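You operate a simulated robot arm through the tools that you are given. There is no shell and no other tool. Be economical: measure what you need, move in short steps, check, and stop when the job is done.

Carry out the task below with a simulated two-armed robot. There is one attempt and no reset: what you move stays moved.

TASK
Put one of the blue parts boxes from the long counter top on the top of the yellow stand. Then fetch the medium box from the long counter top and set it on top of the cream fan base. Then stack the tin labelled "caps" from the top of the white bench on top of the tin that says "clips". Keep to this order. Set down upright: blue parts box.

It is judged by the outcome, as a careful person would: the job done as asked, and still so three seconds after it is handed in. It fails if anything else is knocked over, pushed out of place, dropped, spilled or broken. Lids that push on must go on centred and level and be pressed home; caps that screw on are set level and turned clockwise until they are tight.

THE ROBOT
Two 7-joint arms with three-finger grippers on one trunk, on a base that drives. Base frame: it is fixed to the floor where the robot stands at the start and does not move with it; the origin is under the middle of the robot, x ahead of it, y to its left, z up; the surface under the hand at the start is at about z = 81.8. Lengths are in cm, angles in degrees, forces in N, time in s.
The left shoulder is at the start at [3, 12.4, 100.8], the right one opposite. With the tool pointing down near the work surface each hand reaches from about 10 to 78 cm from the robot's upright axis, wherever it stands, measured 20 degrees to its own side. Places, roughly: cream fan base [375, -75, 75]; medium box [350, -25, 75]; orange tin, red tin, white tin [-150, 125, 75]; top of the yellow stand [-230, -310, 60]. Payload 2.2 kg a hand.
The tool frame of a hand sits at the grasp point between the pads (the TCP): z along the fingers, y along the line on which they close. The tips reach 2.8 cm beyond it. The gripper opens to 10.2 cm. The gripper's body begins 7.1 cm behind the TCP.
Orientation is that of the tool frame in the base frame, as [roll, pitch, yaw] about the fixed x, y, z axes, in that order (R = Rz(yaw) Ry(pitch) Rx(roll)). With the fingers straight down and closing along the base's y, the tool's x points along the base's -x, its y along +y and its z along -z.

THE INTERFACE
- The arms move only by the tool play_rows. It takes "left_series", "right_series" or both (then of equal length, played together; a hand with none holds still); each is a list of rows, each a list of 6 numbers: the shift along the tool's x, y, z in units of 50 mm (1.0 is 50 mm), then the turn, a rotation vector about the tool's x, y, z in units of 4 degrees (1.0 is 4 degrees). In form: [[tx, ty, tz, ax, ay, az], ...]. A call has 1 to 8 rows; each row shifts and turns the commanded pose from where the row before left it, along the tool's axes as they then stand. "left_claw" and "right_claw" are, for a hand that has rows, the gripper command, from -1 (shut) to 1 (fully open), values between in proportion, set as the call begins (left out, the last holds). A call with a number of a shift or a turn outside -1 to 1 is refused whole. A row lasts 0.2 s, in which the tool goes at most 5 cm and 8.6 degrees; a call with a longer step from one row to the next is refused whole, and so is a gripper value outside its range. Where a pose cannot be reached the arm comes as near as it can. A force on the tool above 40 N (or 10 N above the force at the start of the call, whichever is more), or a blocked arm, ends the call early, and 0.2 s more pass. The fingers move at their own pace and stop on an object; they squeeze with about 28 N. The grip force told is the motor's: it shows also when the fingers shut on nothing. Time passes only in rows, and 0.2 s behind the last, so rows that do not move let the fingers close. The reply holds the time, the measured pose of the TCP, the force on the tool along the base axes, the opening and the grip force, in the units named above and with some noise, with the torque about the TCP (base axes, N m) and any sound that the robot's microphone picked up, and new pictures: "show" is both (left out), scene, wrist or none (wrist: the cameras of the hands that moved).
- Cameras (640 x 400 px; columns grow to the right, rows downward): "scene" is now at [4.24, -3.2, 172.38]; the picture's right is [-0.27, -0.96, 0.00], its down [-0.75, 0.21, -0.63] and it looks along [0.60, -0.17, -0.78] (base axes); focal length 283 px, centre (320, 200). "left" rides on the left gripper at [7.2, 3.8, -8.6] in its tool frame; the picture's right is [-0.47, 0.89, 0.00], its down [-0.60, -0.32, -0.73] and it looks along [-0.65, -0.34, 0.68] (tool axes); focal length 256 px, centre (320, 200). "right" rides on the right gripper at [6.9, 4.4, -8.6] in its tool frame; the picture's right is [-0.53, 0.85, 0.00], its down [-0.58, -0.36, -0.73] and it looks along [-0.62, -0.39, 0.68] (tool axes); focal length 256 px, centre (320, 200). There is no depth. A picture from a camera that has moved, and an enlarged one, comes with that camera's place and axes in the base frame and with its lens. The place of the scene camera against the robot may be out by one fixed shift of up to 1.8 cm in any direction.
- lift_body(by): slides the trunk up (or, below 0, down) by that many cm; the arms and the scene camera ride with it, the base frame stays. It gives what a move gives, with no picture.
- drive_base(legs): drives the robot by 1 to 6 legs, each [ahead, left, turn to the left] in cm, cm and degrees, along the robot's own axes; the way and the turn of a leg run together, so that a leg with both is an arc; at most 150 cm and 180 degrees a leg. The arms and the cameras ride along, it lands a little off, and it stops where it bumps. It gives what a move gives, and a new picture of the scene camera.
- pan_tilt(pan, tilt): turns the head with the scene camera to pan (to the left, within 143 degrees either way) and tilt (down, from -29 to 69), counted from straight ahead of the robot. It gives what a move gives, and a new picture of the scene camera.
- close_up(camera, box): a new picture of the part [left, top, right, bottom] of that camera's present view, enlarged. No time passes.
- sign_off(): hands the job in; it is judged then, once.

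Work in short steps. Places have to be worked out from the pictures, the camera data and where the tool is seen: move nearer, look again, correct. Check each grasp and each placing, and mend what went wrong. You have 165 turns and 260 pictures in all, those below and enlarged ones among them. Open the grippers and draw the arms clear of the work before you hand the job in, unless the task says otherwise; then end with one line.

The tools are called after "Emit:" as name(argument=value, ...) on one line, values as JSON. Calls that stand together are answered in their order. play_rows: Moves the arms, as the interface text tells. Its arguments: {"type":"object","properties":{"left_series":{"type":"array","items":{"type":"array","items":{"type":"number"}}},"left_claw":{"type":"number"},"right_series":{"type":"array","items":{"type":"array","items":{"type":"number"}}},"right_claw":{"type":"number"},"show":{"type":"string","enum":["both","scene","wrist","none"]}},"required":[]} The other tools are called the same way: lift_body (by) slides the trunk up or down; drive_base (legs) drives the base; pan_tilt (pan, tilt) turns the head that bears the scene camera; close_up (camera, box) takes an enlarged picture of a part of a camera's view; sign_off () hands the job in.

At the start:

```text
time_s: 0.0
left_eef_pos: [53.09, 3.92, 110.88]
left_tool_rot: [180.0, 0.1, -180.0]
left_wrist_force: [-0.1, -1.0, 0.3]
left_wrist_torque: [0.02, -0.03, 0.0]
left_gripper_width: 10.21
left_gripper_force: 0.0
right_eef_pos: [33.22, -36.62, 108.72]
right_tool_rot: [-180.0, 0.0, 180.0]
right_wrist_force: [0.2, -0.4, 0.7]
right_wrist_torque: [0.03, 0.03, 0.01]
right_gripper_width: 10.21
right_gripper_force: 0.1
trunk travel left (down, up): [-25.0, 29.0]
robot x, y, heading: [-0.18, -0.12, 0.3]
head pan, tilt: [-15.6, 51.2]
```

scene: 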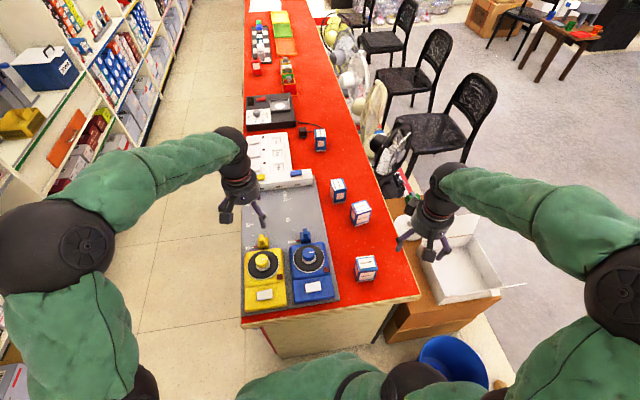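
right: 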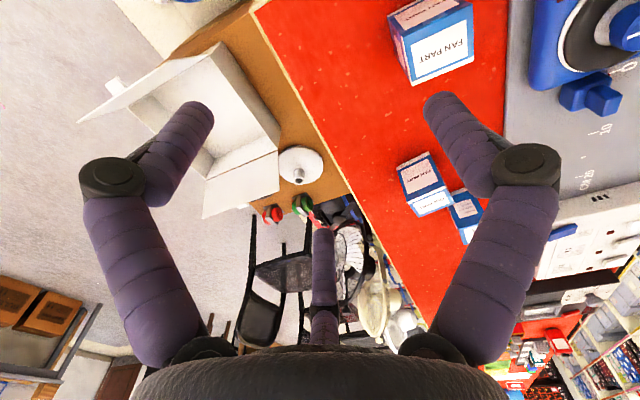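
left: 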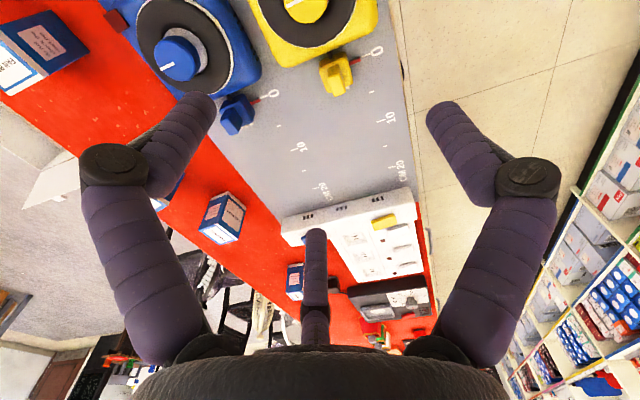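

I start with a closer look at the blue boxes on the counter in both the scene and right-hand views.

Emit:
close_up(camera="scene", box=[230, 120, 430, 320])

Emit:
close_up(camera="right", box=[260, 0, 580, 200])

```text
2.00 times, centred on (330, 220) of scene
camera zoom: at [4.24, -3.2, 172.38], right [-0.27, -0.96, 0.0], down [-0.75, 0.21, -0.63], along [0.6, -0.17, -0.78], focal length 566 px, centre (300, 160)
```

zoom: 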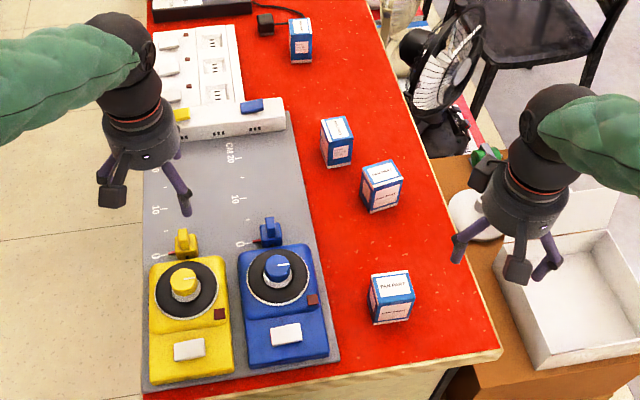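

```text
2.00 times, centred on (420, 100) of right
camera zoom: at [26.34, -32.29, 117.32], right [0.53, 0.85, 0.0], down [0.58, -0.36, 0.73], along [0.62, -0.39, -0.68], focal length 512 px, centre (120, 400)
```

zoom: 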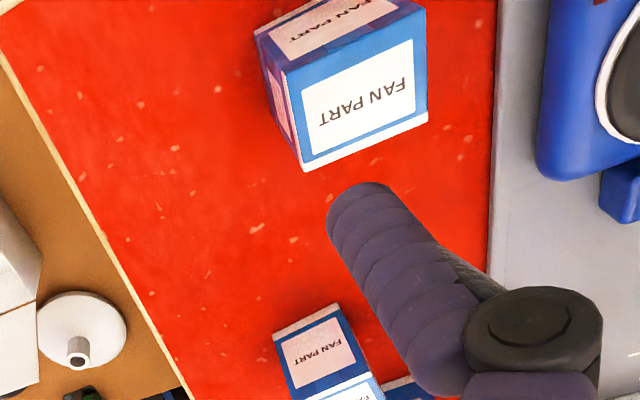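

The nearest box seems to be at about (40, -29). I'll close the right gripper in free air to see how the fingers really look and close.

Emit:
play_rows(right_series=[[0, 0, 0, 0, 0, 0], [0, 0, 0, 0, 0, 0], [0, 0, 0, 0, 0, 0]], right_claw=-0.3, show="wrist")

Emit:
close_up(camera="scene", box=[340, 140, 500, 300])

```text
time_s: 0.8
left_eef_pos: [53.18, 4.0, 110.73]
left_tool_rot: [180.0, 0.0, -180.0]
left_wrist_force: [-0.6, -0.5, -0.5]
left_wrist_torque: [-0.02, 0.0, -0.03]
left_gripper_width: 10.21
left_gripper_force: 0.1
right_eef_pos: [33.17, -36.57, 108.73]
right_tool_rot: [180.0, 0.0, 180.0]
right_wrist_force: [-0.2, -0.3, -0.2]
right_wrist_torque: [0.01, -0.01, -0.02]
right_gripper_width: 3.55
right_gripper_force: 0.1
trunk travel left (down, up): [-25.0, 29.0]
robot x, y, heading: [-0.19, -0.15, 0.0]
head pan, tilt: [-15.6, 51.2]
camera right: at [26.34, -32.29, 117.32], right [0.53, 0.85, 0.0], down [0.58, -0.36, 0.73], along [0.62, -0.39, -0.68], focal length 256 px, centre (320, 200)
```

right: 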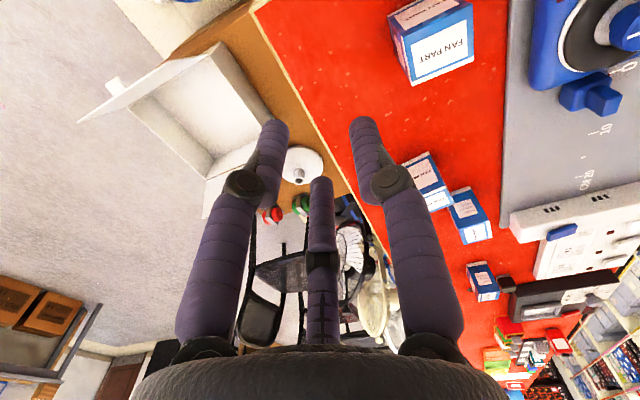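

```text
2.50 times, centred on (420, 220) of scene
camera zoom: at [4.24, -3.2, 172.38], right [-0.27, -0.96, 0.0], down [-0.75, 0.21, -0.63], along [0.6, -0.17, -0.78], focal length 708 px, centre (70, 150)
```

zoom: 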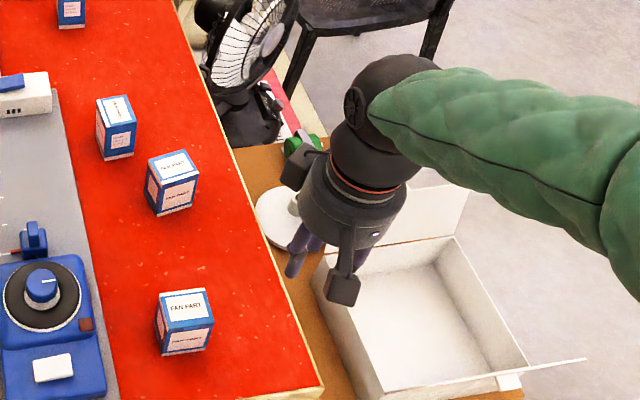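

The fan part box is about 6 cm cubed, centred near (40, -26.5), with yaw about -5°. I'll move the right hand above it, open, and look again.

Emit:
play_rows(right_series=[[-0.35, 0.5, 0.4, 0, 0, 0], [-0.35, 0.5, 0.4, 0, 0, 0], [-0.35, 0.5, 0.4, 0, 0, 0], [-0.35, 0.5, 0.4, 0, 0, 0], [0, 0, 0, 0, 0, 0]], right_claw=1)

```text
time_s: 2.0
left_eef_pos: [53.01, 4.05, 110.93]
left_tool_rot: [180.0, 0.0, 180.0]
left_wrist_force: [-0.4, -0.4, -0.5]
left_wrist_torque: [0.03, -0.02, 0.0]
left_gripper_width: 10.21
left_gripper_force: 0.0
right_eef_pos: [40.29, -26.47, 100.93]
right_tool_rot: [-180.0, 0.1, -180.0]
right_wrist_force: [-0.2, -0.1, -0.3]
right_wrist_torque: [0.01, -0.03, -0.02]
right_gripper_width: 10.21
right_gripper_force: 0.1
trunk travel left (down, up): [-25.0, 29.0]
robot x, y, heading: [0.14, 0.02, 0.2]
head pan, tilt: [-15.6, 51.2]
camera scene: at [4.16, -3.23, 172.38], right [-0.27, -0.96, 0.0], down [-0.75, 0.21, -0.63], along [0.6, -0.17, -0.78], focal length 283 px, centre (320, 200)
camera right: at [33.41, -22.16, 109.38], right [0.53, 0.85, 0.0], down [0.58, -0.36, 0.73], along [0.62, -0.39, -0.68], focal length 256 px, centre (320, 200)
```

scene: 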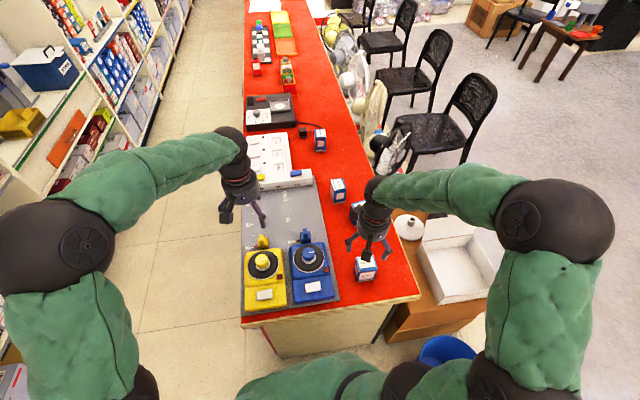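
right: 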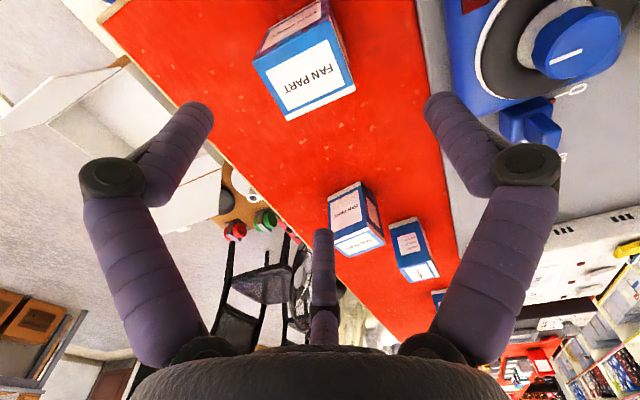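

The two views suggest the box top may be higher than I assumed. I'll back the hand off 9 cm to see the whole box and triangulate.

Emit:
play_rows(right_series=[[0.9, 0.1, 0, 0, 0, 0], [0.9, 0.1, 0, 0, 0, 0], [0, 0, 0, 0, 0, 0]], show="none")

Emit:
close_up(camera="right", box=[200, 0, 440, 150])

```text
time_s: 2.8
left_eef_pos: [53.18, 4.05, 110.76]
left_tool_rot: [179.9, 0.0, 180.0]
left_wrist_force: [-0.8, 0.4, -0.3]
left_wrist_torque: [-0.01, 0.05, 0.0]
left_gripper_width: 10.2
left_gripper_force: 0.1
right_eef_pos: [31.14, -25.52, 100.78]
right_tool_rot: [180.0, -0.1, 180.0]
right_wrist_force: [0.3, -0.5, -0.3]
right_wrist_torque: [-0.01, -0.02, 0.01]
right_gripper_width: 10.21
right_gripper_force: 0.1
trunk travel left (down, up): [-25.0, 29.0]
robot x, y, heading: [-0.07, -0.05, -0.0]
head pan, tilt: [-15.6, 51.2]
```

```text
2.67 times, centred on (320, 75) of right
camera zoom: at [24.36, -21.21, 109.37], right [0.53, 0.85, 0.0], down [0.58, -0.36, 0.73], along [0.62, -0.39, -0.68], focal length 683 px, centre (320, 533)
```

zoom: 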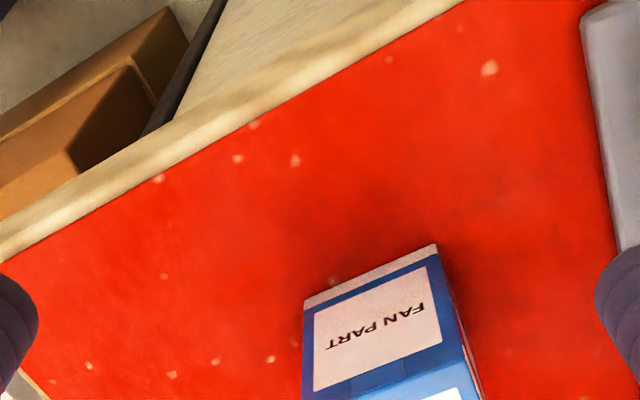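

The box base is near (39.5, -27), about 6 cm wide along y and 5 cm along x, with its top at z≈90 and yaw about -7°. I'll move above it, match the yaw and start down.

Emit:
play_rows(right_series=[[-0.84, -0.15, 0, 0, 0, 0.87], [-0.84, -0.15, 0, 0, 0, 0.87], [0, 0, 0.5, 0, 0, 0], [0, 0, 0.5, 0, 0, 0], [0, 0, 0, 0, 0, 0]])

Emit:
close_up(camera="scene", box=[310, 190, 430, 300])

```text
time_s: 4.0
left_eef_pos: [53.05, 3.98, 110.77]
left_tool_rot: [179.9, 0.0, -180.0]
left_wrist_force: [-0.6, -0.8, -0.7]
left_wrist_torque: [-0.05, 0.0, -0.01]
left_gripper_width: 10.2
left_gripper_force: 0.2
right_eef_pos: [39.58, -27.33, 95.84]
right_tool_rot: [-179.9, 0.1, 172.9]
right_wrist_force: [-0.3, 0.2, -0.2]
right_wrist_torque: [0.03, 0.01, 0.0]
right_gripper_width: 10.2
right_gripper_force: 0.0
trunk travel left (down, up): [-25.0, 29.0]
robot x, y, heading: [0.23, 0.15, -0.2]
head pan, tilt: [-15.6, 51.2]
camera scene: at [4.19, -3.18, 172.38], right [-0.27, -0.96, 0.0], down [-0.75, 0.21, -0.63], along [0.6, -0.17, -0.78], focal length 283 px, centre (320, 200)
camera right: at [33.2, -22.18, 104.33], right [0.63, 0.77, 0.0], down [0.53, -0.43, 0.73], along [0.57, -0.46, -0.68], focal length 256 px, centre (320, 200)
```

scene: 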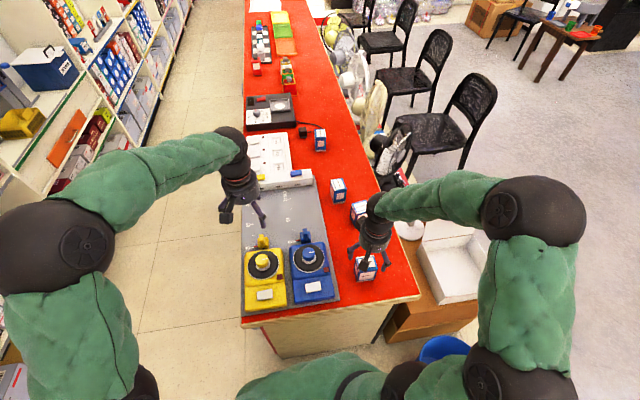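
right: 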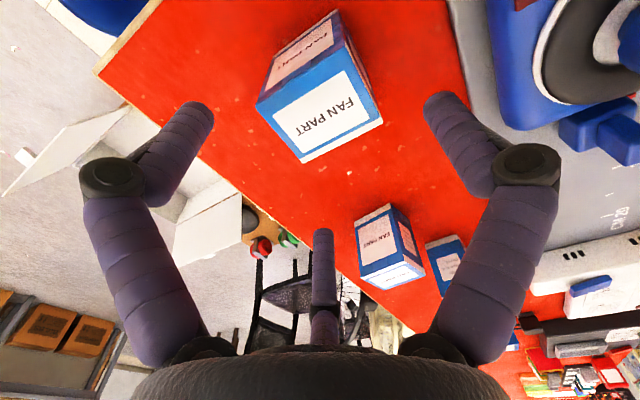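

```text
3.64 times, centred on (370, 245) of scene
camera zoom: at [4.19, -3.18, 172.38], right [-0.27, -0.96, 0.0], down [-0.75, 0.21, -0.63], along [0.6, -0.17, -0.78], focal length 1030 px, centre (138, 36)
```

zoom: 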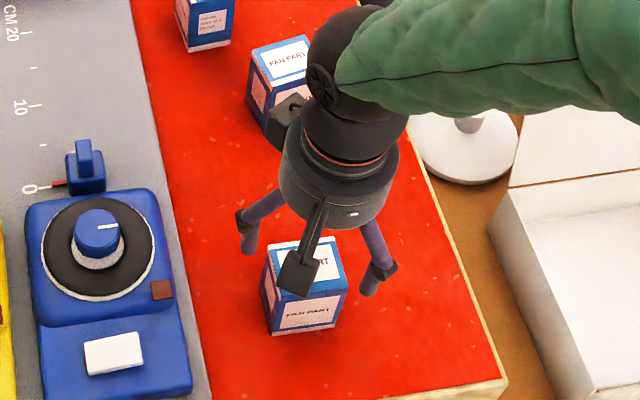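

Aligned: the top centre works out at (39.2, -27.0), right under the TCP. I'll descend to z≈87 and close.

Emit:
play_rows(right_series=[[0, 0, 0.6, 0, 0, 0], [0, 0, 0.6, 0, 0, 0], [0, 0, 0.56, 0, 0, 0], [0, 0, 0, 0, 0, 0]], show="none")

Emit:
play_rows(right_series=[[0, 0, 0, 0, 0, 0], [0, 0, 0, 0, 0, 0], [0, 0, 0, 0, 0, 0], [0, 0, 0, 0, 0, 0]], right_claw=-1, show="wrist")

```text
time_s: 5.0
left_eef_pos: [53.1, 3.95, 110.94]
left_tool_rot: [-179.9, 0.1, -180.0]
left_wrist_force: [-0.7, 0.6, 0.2]
left_wrist_torque: [-0.04, -0.04, -0.02]
left_gripper_width: 10.21
left_gripper_force: 0.0
right_eef_pos: [39.46, -27.4, 87.18]
right_tool_rot: [180.0, 0.0, 173.0]
right_wrist_force: [0.0, 0.1, 0.4]
right_wrist_torque: [0.03, -0.05, 0.02]
right_gripper_width: 10.21
right_gripper_force: 0.1
trunk travel left (down, up): [-25.0, 29.0]
robot x, y, heading: [-0.24, 0.03, 0.1]
head pan, tilt: [-15.6, 51.2]
```

```text
time_s: 6.0
left_eef_pos: [53.07, 4.07, 110.81]
left_tool_rot: [180.0, 0.0, 180.0]
left_wrist_force: [1.6, 0.2, -0.1]
left_wrist_torque: [0.01, -0.03, 0.01]
left_gripper_width: 10.2
left_gripper_force: 0.1
right_eef_pos: [39.58, -27.45, 87.16]
right_tool_rot: [180.0, 0.0, 173.0]
right_wrist_force: [-1.3, 1.1, 5.0]
right_wrist_torque: [0.03, -0.07, 0.02]
right_gripper_width: 5.87
right_gripper_force: 28.0
trunk travel left (down, up): [-25.0, 29.0]
robot x, y, heading: [0.15, -0.06, 0.0]
head pan, tilt: [-15.6, 51.2]
camera right: at [33.23, -22.28, 95.62], right [0.63, 0.77, 0.0], down [0.53, -0.43, 0.73], along [0.57, -0.46, -0.68], focal length 256 px, centre (320, 200)
```

right: 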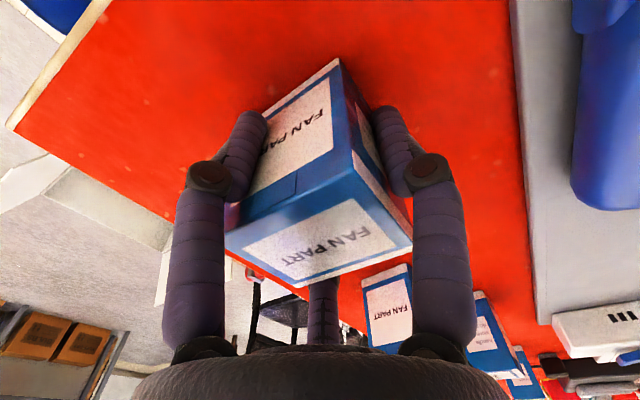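

Gripped at 5.87 cm. I'll lift it straight up and check.

Emit:
play_rows(right_series=[[0, 0, -0.4, 0, 0, 0], [0, 0, -0.6, 0, 0, 0], [0, 0, -0.8, 0, 0, 0], [0, 0, -0.8, 0, 0, 0], [0, 0, -0.8, 0, 0, 0], [0, 0, 0, 0, 0, 0]], show="both")

Emit:
pan_tilt(pan=-130, tilt=25)

Emit:
pan_tilt(pan=-75, tilt=25)

Emit:
pan_tilt(pan=130, tilt=25)

```text
time_s: 7.4
left_eef_pos: [53.15, 3.95, 110.78]
left_tool_rot: [180.0, 0.0, 180.0]
left_wrist_force: [-0.9, 0.7, -0.3]
left_wrist_torque: [-0.01, 0.01, -0.04]
left_gripper_width: 10.19
left_gripper_force: 0.1
right_eef_pos: [39.6, -27.44, 104.12]
right_tool_rot: [-180.0, 0.0, 173.1]
right_wrist_force: [0.3, -0.4, -0.8]
right_wrist_torque: [0.01, 0.01, 0.0]
right_gripper_width: 5.84
right_gripper_force: 28.2
trunk travel left (down, up): [-25.0, 29.0]
robot x, y, heading: [-0.39, 0.08, -0.1]
head pan, tilt: [-15.6, 51.2]
camera scene: at [4.32, -3.23, 172.37], right [-0.27, -0.96, 0.0], down [-0.75, 0.21, -0.63], along [0.6, -0.17, -0.78], focal length 283 px, centre (320, 200)
camera right: at [33.32, -22.36, 112.64], right [0.63, 0.77, 0.0], down [0.53, -0.43, 0.73], along [0.57, -0.46, -0.68], focal length 256 px, centre (320, 200)
```

scene: 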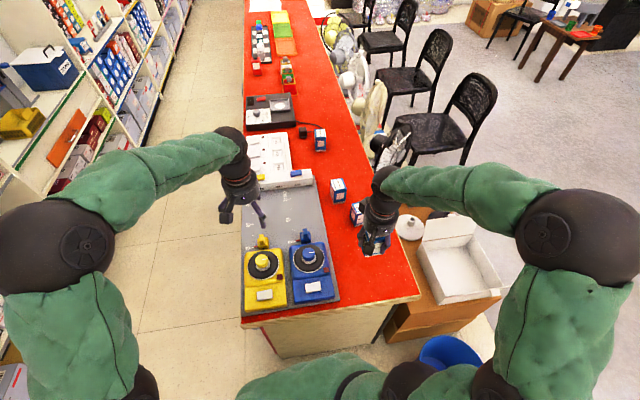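
right: 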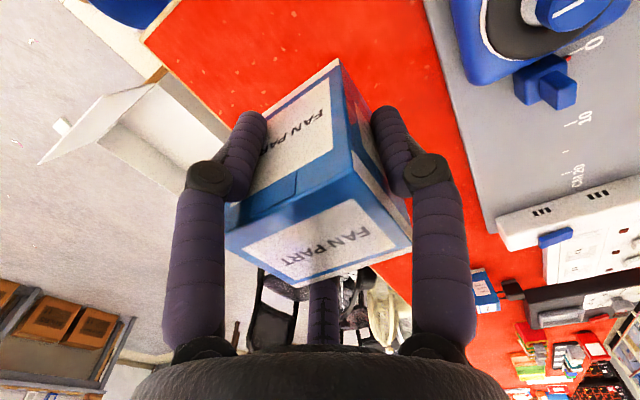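

```text
time_s: 9.3
left_eef_pos: [53.1, 3.9, 110.76]
left_tool_rot: [-180.0, 0.0, -180.0]
left_wrist_force: [-0.2, -0.3, 0.3]
left_wrist_torque: [0.0, 0.0, -0.01]
left_gripper_width: 10.21
left_gripper_force: 0.0
right_eef_pos: [39.51, -27.42, 104.12]
right_tool_rot: [-179.9, 0.0, 172.9]
right_wrist_force: [-0.6, -0.2, -1.1]
right_wrist_torque: [-0.03, 0.01, -0.02]
right_gripper_width: 5.87
right_gripper_force: 28.3
trunk travel left (down, up): [-25.0, 29.0]
robot x, y, heading: [-0.01, -0.06, -0.0]
head pan, tilt: [-130.0, 25.0]
camera scene: at [-8.97, -8.22, 176.29], right [-0.77, 0.64, 0.0], down [0.27, 0.32, -0.91], along [-0.58, -0.69, -0.42], focal length 283 px, centre (320, 200)
```

scene: 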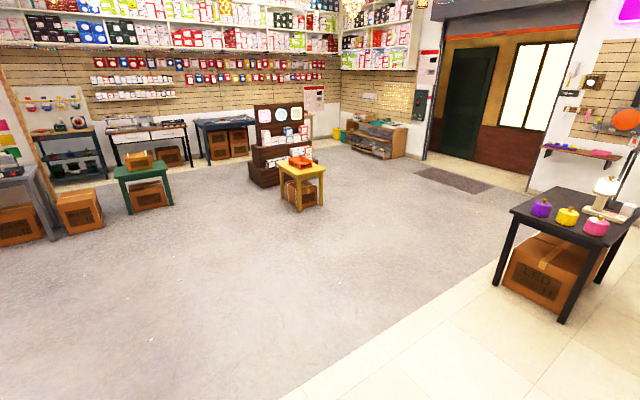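

```text
time_s: 10.6
left_eef_pos: [53.19, 4.0, 110.83]
left_tool_rot: [-180.0, 0.1, -180.0]
left_wrist_force: [-0.3, 0.1, 0.9]
left_wrist_torque: [-0.02, 0.03, -0.01]
left_gripper_width: 10.21
left_gripper_force: 0.0
right_eef_pos: [39.45, -27.48, 104.05]
right_tool_rot: [-179.9, 0.0, 173.0]
right_wrist_force: [0.0, -0.8, -0.6]
right_wrist_torque: [0.03, 0.03, -0.01]
right_gripper_width: 5.84
right_gripper_force: 28.1
trunk travel left (down, up): [-25.0, 29.0]
robot x, y, heading: [0.24, -0.08, 0.2]
head pan, tilt: [-75.0, 25.0]
camera scene: at [-0.68, -10.06, 176.29], right [-0.97, -0.26, 0.0], down [-0.11, 0.41, -0.91], along [0.23, -0.88, -0.42], focal length 283 px, centre (320, 200)
```

scene: 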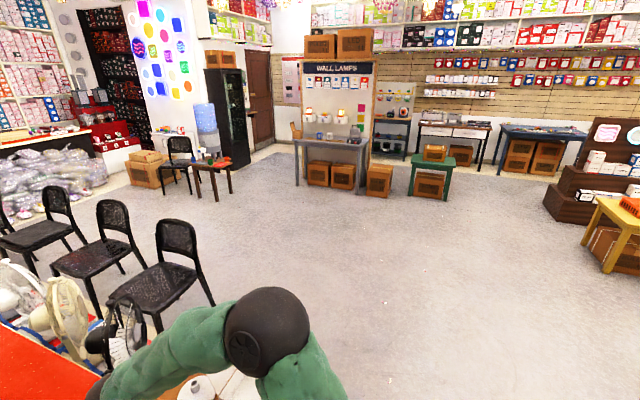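

```text
time_s: 13.6
left_eef_pos: [53.06, 3.98, 110.86]
left_tool_rot: [180.0, -0.1, -180.0]
left_wrist_force: [-0.7, 0.5, -0.8]
left_wrist_torque: [0.0, 0.01, 0.01]
left_gripper_width: 10.21
left_gripper_force: 0.0
right_eef_pos: [39.62, -27.57, 104.05]
right_tool_rot: [179.9, 0.0, 173.0]
right_wrist_force: [-0.7, -0.3, -1.0]
right_wrist_torque: [0.01, -0.01, 0.01]
right_gripper_width: 5.83
right_gripper_force: 28.5
trunk travel left (down, up): [-25.0, 29.0]
robot x, y, heading: [0.31, 0.07, -0.0]
head pan, tilt: [130.0, 25.0]
camera scene: at [-8.97, 5.9, 176.29], right [0.77, 0.64, 0.0], down [0.27, -0.32, -0.91], along [-0.58, 0.69, -0.42], focal length 283 px, centre (320, 200)
```

scene: 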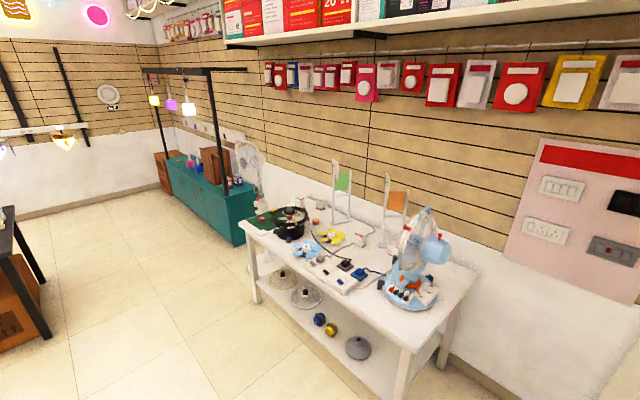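

The box is lifted, and the yellow stand is visible over open floor. I'll back away from the counter, turn right about 119° and drive toward the stand, stopping well short.

Emit:
drive_base(legs=[[-60, 0, 0], [0, 0, -119], [150, 0, 0], [90, 0, 0]])

Emit:
pan_tilt(pan=0, tilt=40)

```text
time_s: 33.3
left_eef_pos: [-199.29, -257.5, 110.76]
left_tool_rot: [180.0, 0.0, 61.0]
left_wrist_force: [0.0, 0.3, 0.2]
left_wrist_torque: [0.02, 0.02, 0.01]
left_gripper_width: 10.22
left_gripper_force: 0.1
right_eef_pos: [-220.34, -230.32, 104.04]
right_tool_rot: [179.9, 0.0, 54.2]
right_wrist_force: [-0.3, -0.1, -0.8]
right_wrist_torque: [0.01, -0.04, -0.02]
right_gripper_width: 5.83
right_gripper_force: 28.0
trunk travel left (down, up): [-25.0, 29.0]
robot x, y, heading: [-177.13, -208.81, -119.0]
head pan, tilt: [130.0, 25.0]
camera scene: at [-166.81, -205.78, 176.3], right [0.19, -0.98, 0.0], down [-0.41, -0.08, -0.91], along [0.89, 0.18, -0.42], focal length 283 px, centre (320, 200)
```

scene: 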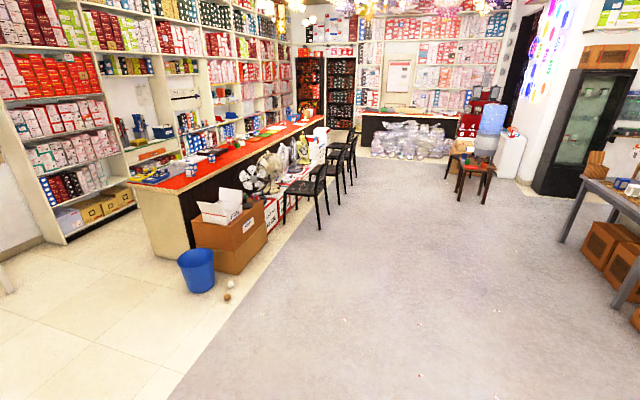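

```text
time_s: 35.4
left_eef_pos: [-199.31, -257.5, 110.85]
left_tool_rot: [180.0, 0.0, 61.1]
left_wrist_force: [0.2, 0.3, -0.4]
left_wrist_torque: [0.05, 0.01, -0.01]
left_gripper_width: 10.18
left_gripper_force: 0.0
right_eef_pos: [-220.35, -230.32, 103.98]
right_tool_rot: [180.0, 0.0, 54.2]
right_wrist_force: [0.0, -0.1, 0.2]
right_wrist_torque: [0.0, 0.02, 0.0]
right_gripper_width: 5.78
right_gripper_force: 27.9
trunk travel left (down, up): [-25.0, 29.0]
robot x, y, heading: [-177.22, -208.75, -118.7]
head pan, tilt: [0.0, 40.0]
camera scene: at [-179.91, -214.95, 173.96], right [-0.88, 0.48, 0.0], down [0.31, 0.56, -0.77], along [-0.37, -0.67, -0.64], focal length 283 px, centre (320, 200)
```

scene: 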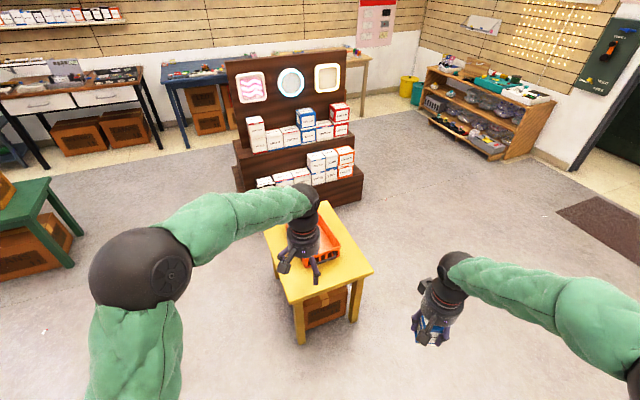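

The stand is ahead, about 44 cm square, with an orange tray on it behind the left hand. I'll tuck the left arm aside and zoom on the stand top.

Emit:
play_rows(left_series=[[0.75, 0.6, 0, 0, 0, 0], [0.75, 0.6, 0, 0, 0, 0], [0.75, 0.6, 0, 0, 0, 0], [0.75, 0.6, 0, 0, 0, 0], [0.75, 0.6, 0, 0, 0, 0], [0.5, 0.6, 0, 0, 0, 0], [0, 0, 0, 0, 0, 0]], show="none")

Emit:
close_up(camera="scene", box=[220, 180, 420, 320])

```text
time_s: 37.0
left_eef_pos: [-173.26, -247.62, 110.7]
left_tool_rot: [180.0, 0.0, 61.1]
left_wrist_force: [0.1, 0.2, 0.6]
left_wrist_torque: [0.02, -0.05, -0.01]
left_gripper_width: 10.21
left_gripper_force: 0.0
right_eef_pos: [-220.4, -230.42, 104.15]
right_tool_rot: [179.9, 0.0, 54.2]
right_wrist_force: [0.7, -0.1, -1.1]
right_wrist_torque: [-0.02, -0.01, 0.0]
right_gripper_width: 5.83
right_gripper_force: 28.3
trunk travel left (down, up): [-25.0, 29.0]
robot x, y, heading: [-176.93, -208.97, -119.2]
head pan, tilt: [0.0, 40.0]
```

```text
2.86 times, centred on (320, 250) of scene
camera zoom: at [-179.98, -214.99, 173.96], right [-0.88, 0.48, 0.0], down [0.31, 0.56, -0.77], along [-0.37, -0.67, -0.64], focal length 809 px, centre (320, 57)
```

zoom: 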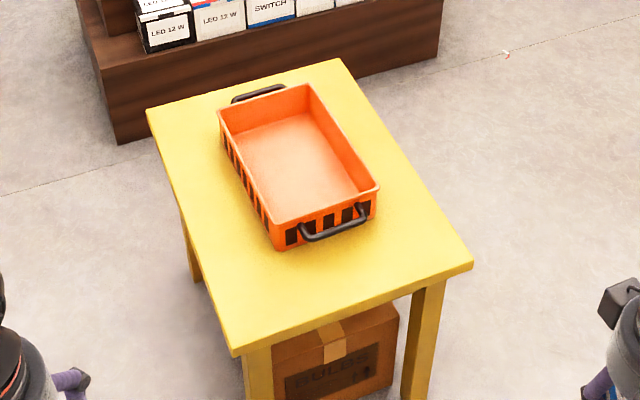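

There's a free strip about 15 cm deep between tray and near edge, centred near (-222.5, -283.5). I'll drive closer so it falls about 51 cm ahead and 20 cm to the right, then lower the trunk.

Emit:
drive_base(legs=[[36, 16, 0]])

Emit:
lift_body(by=-18)

Emit:
pan_tilt(pan=-12, tilt=52)

```text
time_s: 39.5
left_eef_pos: [-176.7, -286.87, 110.65]
left_tool_rot: [179.9, 0.0, 61.1]
left_wrist_force: [-0.1, -0.9, -0.5]
left_wrist_torque: [0.03, -0.01, 0.0]
left_gripper_width: 10.2
left_gripper_force: 0.0
right_eef_pos: [-223.72, -269.72, 104.06]
right_tool_rot: [180.0, 0.0, 54.2]
right_wrist_force: [0.0, -0.5, -0.6]
right_wrist_torque: [0.02, -0.01, 0.0]
right_gripper_width: 5.79
right_gripper_force: 28.2
trunk travel left (down, up): [-25.0, 29.0]
robot x, y, heading: [-180.79, -248.51, -118.9]
head pan, tilt: [0.0, 40.0]
camera scene: at [-183.34, -254.44, 173.95], right [-0.88, 0.48, 0.0], down [0.31, 0.56, -0.77], along [-0.37, -0.67, -0.64], focal length 283 px, centre (320, 200)
```

scene: 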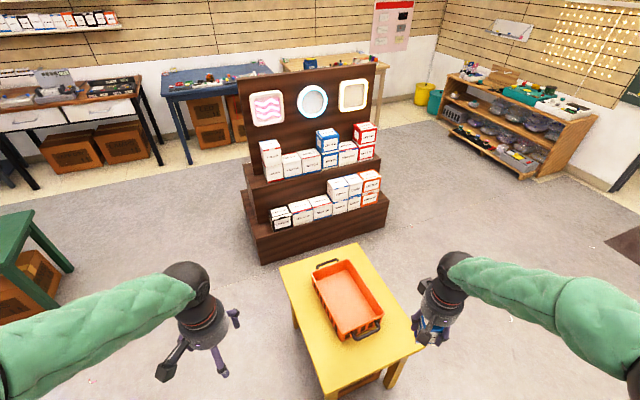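

```text
time_s: 41.5
left_eef_pos: [-176.62, -286.82, 92.79]
left_tool_rot: [180.0, 0.0, 61.1]
left_wrist_force: [0.5, 0.4, -0.1]
left_wrist_torque: [0.0, -0.03, 0.0]
left_gripper_width: 10.21
left_gripper_force: 0.0
right_eef_pos: [-223.77, -269.65, 86.11]
right_tool_rot: [180.0, 0.0, 54.1]
right_wrist_force: [0.0, -0.3, -0.3]
right_wrist_torque: [0.02, 0.01, 0.0]
right_gripper_width: 5.8
right_gripper_force: 27.6
trunk travel left (down, up): [-7.0, 47.0]
robot x, y, heading: [-180.51, -248.31, -118.9]
head pan, tilt: [0.0, 40.0]
```

```text
time_s: 42.2
left_eef_pos: [-176.61, -286.83, 92.71]
left_tool_rot: [180.0, 0.0, 61.1]
left_wrist_force: [-0.2, -0.7, -0.7]
left_wrist_torque: [0.01, -0.01, 0.0]
left_gripper_width: 10.17
left_gripper_force: 0.1
right_eef_pos: [-223.64, -269.73, 86.07]
right_tool_rot: [-179.9, 0.0, 54.2]
right_wrist_force: [0.2, -0.1, -0.3]
right_wrist_torque: [0.01, 0.05, 0.0]
right_gripper_width: 5.82
right_gripper_force: 27.8
trunk travel left (down, up): [-7.0, 47.0]
robot x, y, heading: [-180.52, -248.31, -119.2]
head pan, tilt: [-12.0, 52.0]
camera scene: at [-184.13, -252.55, 154.28], right [-0.76, 0.65, 0.0], down [0.51, 0.6, -0.62], along [-0.4, -0.47, -0.79], focal length 283 px, centre (320, 200)
```

scene: 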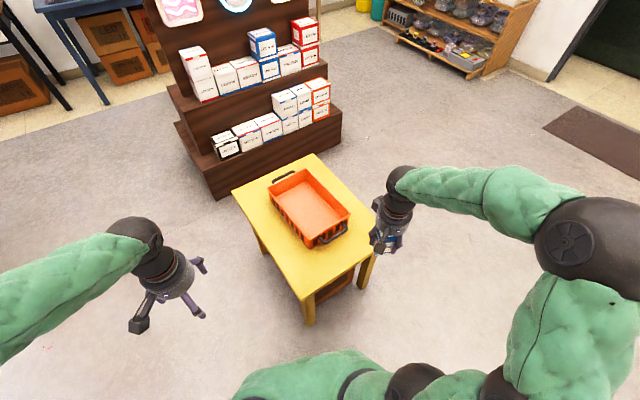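

The strip runs from y≈-277 to -288 at x≈-222. I'll move the box above (-222.5, -282) and partly down, then check.

Emit:
play_rows(right_series=[[-0.622, 0.539, 0, 0, 0, 0], [-0.622, 0.539, 0, 0, 0, 0], [-0.622, 0.539, 0, 0, 0, 0], [0, 0, 0.8, 0, 0, 0], [0, 0, 0.8, 0, 0, 0], [0, 0, 0.4, 0, 0, 0], [0, 0, 0, 0, 0, 0]], show="wrist")

Emit:
close_up(camera="scene", box=[220, 140, 420, 320])

```text
time_s: 43.8
left_eef_pos: [-176.62, -286.8, 92.79]
left_tool_rot: [179.9, 0.1, 61.1]
left_wrist_force: [-0.4, 0.6, -0.2]
left_wrist_torque: [0.01, 0.01, 0.0]
left_gripper_width: 10.19
left_gripper_force: 0.1
right_eef_pos: [-222.69, -281.99, 75.97]
right_tool_rot: [-180.0, 0.0, 54.2]
right_wrist_force: [-0.6, 1.3, -0.9]
right_wrist_torque: [0.02, 0.01, 0.0]
right_gripper_width: 5.81
right_gripper_force: 28.5
trunk travel left (down, up): [-7.0, 47.0]
robot x, y, heading: [-180.67, -247.7, -119.1]
head pan, tilt: [-12.0, 52.0]
camera right: at [-215.04, -278.96, 84.63], right [0.37, -0.93, 0.0], down [-0.63, -0.25, 0.73], along [-0.68, -0.27, -0.68], focal length 256 px, centre (320, 200)
```

right: 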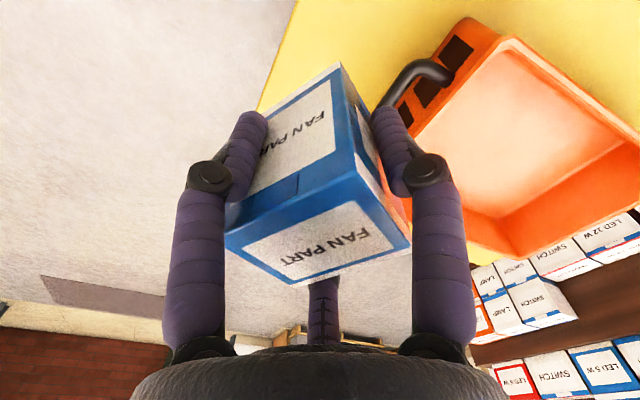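

```text
2.22 times, centred on (320, 230) of scene
camera zoom: at [-184.13, -252.54, 154.28], right [-0.76, 0.65, 0.0], down [0.52, 0.6, -0.62], along [-0.4, -0.47, -0.79], focal length 630 px, centre (320, 133)
```

zoom: 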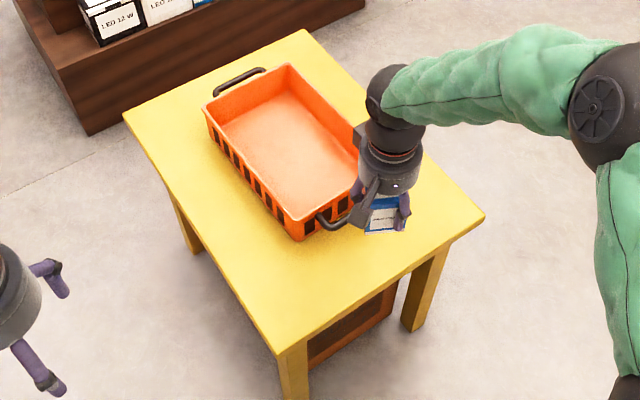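

The tray's handle crowds this spot. The near-left corner has more room, so I'll shift the box to about (-208.5, -286).

Emit:
play_rows(right_series=[[0.25, 0.7, 0, 0, 0, 0], [0.25, 0.7, 0, 0, 0, 0], [0.25, 0.7, 0, 0, 0, 0], [0.25, 0.67, 0, 0, 0, 0], [0, 0, 0.6, 0, 0, 0], [0, 0, 0, 0, 0, 0]], show="wrist")

Emit:
close_up(camera="scene", box=[220, 140, 420, 320])

```text
time_s: 45.2
left_eef_pos: [-176.77, -286.84, 92.67]
left_tool_rot: [-180.0, 0.0, 61.3]
left_wrist_force: [-0.1, -0.7, -0.5]
left_wrist_torque: [0.02, -0.02, 0.07]
left_gripper_width: 10.19
left_gripper_force: 0.1
right_eef_pos: [-208.48, -286.04, 73.06]
right_tool_rot: [179.9, -0.1, 54.2]
right_wrist_force: [-0.5, 0.2, -1.0]
right_wrist_torque: [-0.02, -0.01, 0.02]
right_gripper_width: 5.81
right_gripper_force: 27.6
trunk travel left (down, up): [-7.0, 47.0]
robot x, y, heading: [-180.83, -248.27, -119.0]
head pan, tilt: [-12.0, 52.0]
camera right: at [-200.79, -283.04, 81.61], right [0.37, -0.93, 0.0], down [-0.63, -0.25, 0.73], along [-0.68, -0.27, -0.68], focal length 256 px, centre (320, 200)
```

right: 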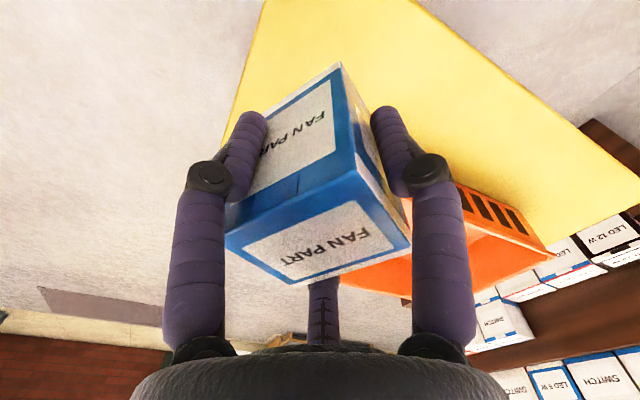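

```text
2.22 times, centred on (320, 230) of scene
camera zoom: at [-184.13, -252.55, 154.28], right [-0.76, 0.65, 0.0], down [0.52, 0.6, -0.62], along [-0.4, -0.47, -0.79], focal length 630 px, centre (320, 133)
```

zoom: 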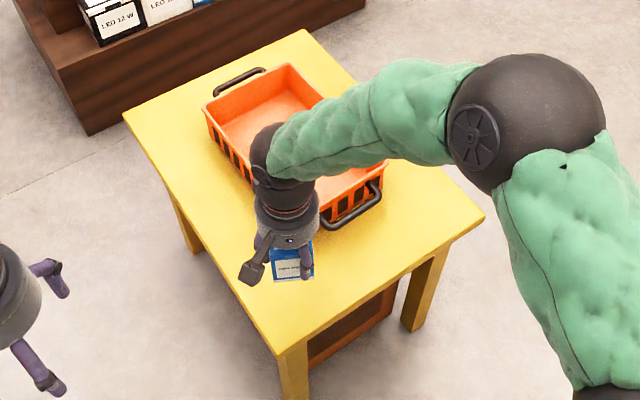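

The footprint is about 1.5 cm from the near edge. I'll nudge it 1 cm inward and lower in steps, watching the force.

Emit:
play_rows(right_series=[[-0.104, 0.198, 0.3, 0, 0, 0], [0, 0, 0.5, 0, 0, 0], [0, 0, 0.4, 0, 0, 0], [0, 0, 0.1, 0, 0, 0], [0, 0, 0, 0, 0, 0]], show="wrist")

Emit:
close_up(camera="scene", box=[270, 220, 350, 290])

```text
time_s: 46.4
left_eef_pos: [-176.73, -286.86, 92.79]
left_tool_rot: [-180.0, 0.0, 61.1]
left_wrist_force: [0.3, -0.4, -0.7]
left_wrist_torque: [-0.03, -0.02, 0.01]
left_gripper_width: 10.19
left_gripper_force: 0.0
right_eef_pos: [-207.93, -286.97, 66.51]
right_tool_rot: [180.0, 0.1, 54.1]
right_wrist_force: [0.8, -0.4, -1.4]
right_wrist_torque: [0.0, -0.02, 0.0]
right_gripper_width: 5.84
right_gripper_force: 27.8
trunk travel left (down, up): [-7.0, 47.0]
robot x, y, heading: [-180.42, -248.16, -118.9]
head pan, tilt: [-12.0, 52.0]
camera right: at [-200.29, -284.02, 75.11], right [0.37, -0.93, 0.0], down [-0.63, -0.25, 0.73], along [-0.68, -0.27, -0.68], focal length 256 px, centre (320, 200)
```

right: 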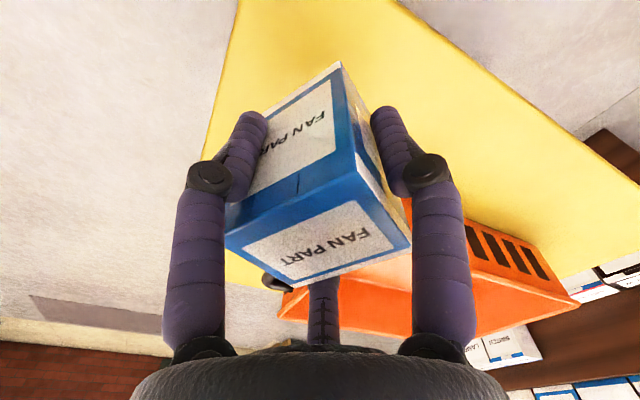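

```text
5.71 times, centred on (310, 255) of scene
camera zoom: at [-184.13, -252.55, 154.28], right [-0.76, 0.65, 0.0], down [0.52, 0.6, -0.62], along [-0.4, -0.47, -0.79], focal length 1619 px, centre (377, -114)
```

zoom: 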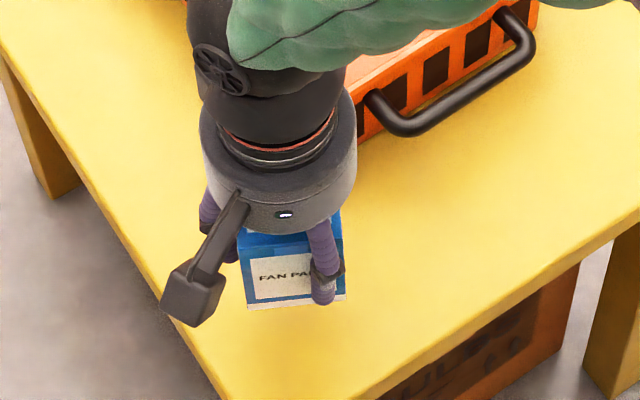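

Still about 1 cm up with no contact. I'll lower in small steps until the force shows touchdown.

Emit:
play_rows(right_series=[[0, 0, 0.1, 0, 0, 0], [0, 0, 0.06, 0, 0, 0], [0, 0, 0.06, 0, 0, 0], [0, 0, 0, 0, 0, 0]], show="none")

```text
time_s: 47.4
left_eef_pos: [-176.68, -286.9, 92.79]
left_tool_rot: [179.9, 0.0, 61.1]
left_wrist_force: [0.3, -0.2, 0.4]
left_wrist_torque: [-0.02, -0.03, -0.01]
left_gripper_width: 10.21
left_gripper_force: 0.2
right_eef_pos: [-207.99, -287.01, 65.47]
right_tool_rot: [-179.9, 0.0, 54.2]
right_wrist_force: [0.1, -0.3, -0.9]
right_wrist_torque: [-0.01, 0.02, 0.04]
right_gripper_width: 5.84
right_gripper_force: 27.5
trunk travel left (down, up): [-7.0, 47.0]
robot x, y, heading: [-180.62, -248.01, -118.9]
head pan, tilt: [-12.0, 52.0]
```

Emit:
play_rows(right_series=[[0, 0, 0.06, 0, 0, 0], [0, 0, 0.06, 0, 0, 0], [0, 0, 0.06, 0, 0, 0], [0, 0, 0, 0, 0, 0]], show="none")

```text
time_s: 48.4
left_eef_pos: [-176.66, -286.81, 92.66]
left_tool_rot: [-180.0, 0.0, 61.1]
left_wrist_force: [-0.1, 0.3, -0.2]
left_wrist_torque: [-0.01, 0.0, -0.01]
left_gripper_width: 10.21
left_gripper_force: 0.1
right_eef_pos: [-207.93, -287.17, 64.61]
right_tool_rot: [180.0, 0.0, 54.2]
right_wrist_force: [0.0, -0.2, -0.6]
right_wrist_torque: [0.01, -0.03, -0.03]
right_gripper_width: 5.83
right_gripper_force: 27.9
trunk travel left (down, up): [-7.0, 47.0]
robot x, y, heading: [-180.53, -248.16, -118.8]
head pan, tilt: [-12.0, 52.0]
```

Still no contact; I'll continue with small steps and look at the wrist view (no text in between until touchdown shows).

Emit:
play_rows(right_series=[[0, 0, 0.06, 0, 0, 0], [0, 0, 0.06, 0, 0, 0], [0, 0, 0.06, 0, 0, 0], [0, 0, 0.06, 0, 0, 0], [0, 0, 0, 0, 0, 0]], show="wrist")

Emit:
close_up(camera="scene", box=[270, 220, 350, 290])

```text
time_s: 49.6
left_eef_pos: [-176.68, -286.74, 92.58]
left_tool_rot: [-179.9, 0.0, 61.1]
left_wrist_force: [1.4, 0.0, -0.1]
left_wrist_torque: [0.01, -0.02, 0.0]
left_gripper_width: 10.2
left_gripper_force: 0.1
right_eef_pos: [-208.07, -287.05, 63.46]
right_tool_rot: [-180.0, -0.1, 54.1]
right_wrist_force: [-0.6, 0.5, -0.3]
right_wrist_torque: [0.01, 0.01, -0.01]
right_gripper_width: 5.82
right_gripper_force: 28.0
trunk travel left (down, up): [-7.0, 47.0]
robot x, y, heading: [-180.53, -248.15, -118.9]
head pan, tilt: [-12.0, 52.0]
camera right: at [-200.33, -284.01, 71.92], right [0.37, -0.93, 0.0], down [-0.63, -0.25, 0.73], along [-0.68, -0.27, -0.68], focal length 256 px, centre (320, 200)
```

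right: 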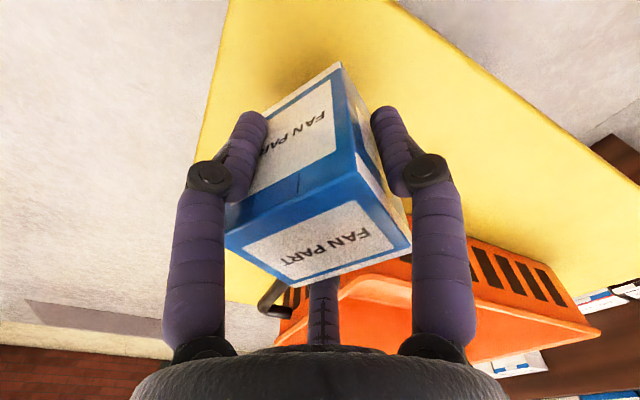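

```text
5.71 times, centred on (310, 255) of scene
camera zoom: at [-184.13, -252.55, 154.28], right [-0.76, 0.65, 0.0], down [0.52, 0.6, -0.62], along [-0.4, -0.47, -0.79], focal length 1619 px, centre (377, -114)
```

zoom: 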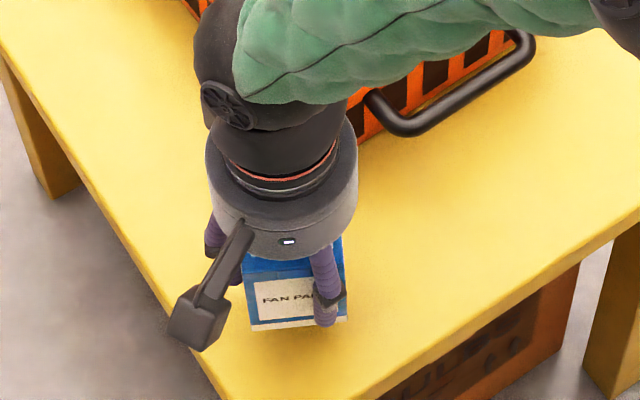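

Emit:
play_rows(right_series=[[0, 0, 0.08, 0, 0, 0], [0, 0, 0.08, 0, 0, 0], [0, 0, 0.08, 0, 0, 0], [0, 0, 0.08, 0, 0, 0], [0, 0, 0, 0, 0, 0]], show="none")

```text
time_s: 50.8
left_eef_pos: [-176.66, -286.92, 92.7]
left_tool_rot: [180.0, 0.0, 61.1]
left_wrist_force: [-0.4, -0.9, 0.0]
left_wrist_torque: [0.03, -0.02, -0.02]
left_gripper_width: 10.18
left_gripper_force: 0.1
right_eef_pos: [-207.99, -287.04, 61.9]
right_tool_rot: [-179.9, -0.1, 54.3]
right_wrist_force: [-0.2, -0.3, -0.7]
right_wrist_torque: [0.02, 0.01, -0.04]
right_gripper_width: 5.81
right_gripper_force: 28.4
trunk travel left (down, up): [-7.0, 47.0]
robot x, y, heading: [-180.48, -248.4, -118.9]
head pan, tilt: [-12.0, 52.0]
```

No contact yet at 61.9, so the stand is lower than 60. I'll keep going in small steps.

Emit:
play_rows(right_series=[[0, 0, 0.06, 0, 0, 0], [0, 0, 0.06, 0, 0, 0], [0, 0, 0.06, 0, 0, 0], [0, 0, 0.06, 0, 0, 0], [0, 0, 0, 0, 0, 0]], show="wrist")

Emit:
close_up(camera="scene", box=[270, 220, 350, 290])

```text
time_s: 52.0
left_eef_pos: [-176.8, -286.96, 92.8]
left_tool_rot: [180.0, 0.0, 61.1]
left_wrist_force: [1.0, -0.3, -0.5]
left_wrist_torque: [-0.03, 0.03, -0.01]
left_gripper_width: 10.18
left_gripper_force: 0.1
right_eef_pos: [-207.97, -287.01, 60.55]
right_tool_rot: [180.0, 0.0, 54.2]
right_wrist_force: [-0.5, 0.6, -1.2]
right_wrist_torque: [-0.01, -0.01, -0.03]
right_gripper_width: 5.81
right_gripper_force: 28.2
trunk travel left (down, up): [-7.0, 47.0]
robot x, y, heading: [-180.44, -248.26, -119.0]
head pan, tilt: [-12.0, 52.0]
camera right: at [-200.33, -284.01, 69.12], right [0.37, -0.93, 0.0], down [-0.63, -0.25, 0.73], along [-0.68, -0.27, -0.68], focal length 256 px, centre (320, 200)
```

right: 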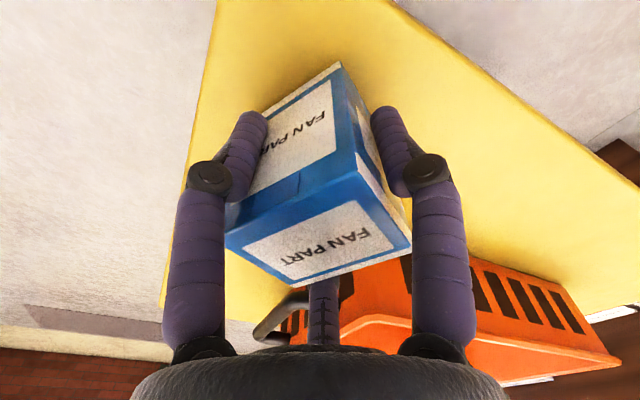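

```text
5.71 times, centred on (310, 255) of scene
camera zoom: at [-184.13, -252.55, 154.28], right [-0.76, 0.65, 0.0], down [0.52, 0.6, -0.62], along [-0.4, -0.47, -0.79], focal length 1619 px, centre (377, -114)
```

zoom: 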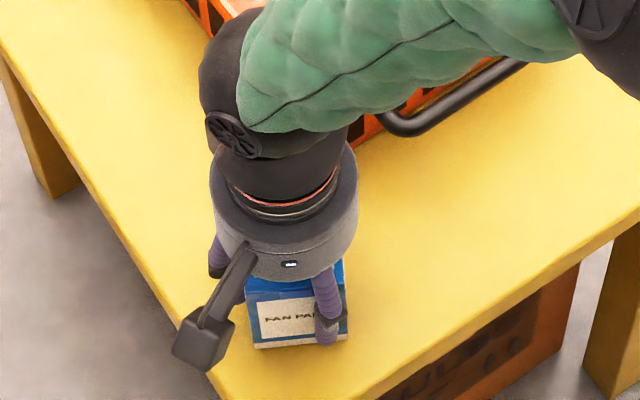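

Emit:
play_rows(right_series=[[0, 0, 0.05, 0, 0, 0], [0, 0, 0.05, 0, 0, 0], [0, 0, 0.05, 0, 0, 0], [0, 0, 0.05, 0, 0, 0], [0, 0, 0, 0, 0, 0]], show="none")

```text
time_s: 53.2
left_eef_pos: [-176.57, -286.67, 92.79]
left_tool_rot: [-180.0, 0.1, 61.1]
left_wrist_force: [0.7, -0.9, -0.4]
left_wrist_torque: [-0.02, 0.03, 0.0]
left_gripper_width: 10.22
left_gripper_force: 0.0
right_eef_pos: [-207.99, -287.05, 59.69]
right_tool_rot: [180.0, 0.2, 54.1]
right_wrist_force: [0.5, 7.1, 31.3]
right_wrist_torque: [0.58, 0.36, -0.06]
right_gripper_width: 5.81
right_gripper_force: 27.9
trunk travel left (down, up): [-7.0, 47.0]
robot x, y, heading: [-180.36, -248.39, -118.8]
head pan, tilt: [-12.0, 52.0]
```

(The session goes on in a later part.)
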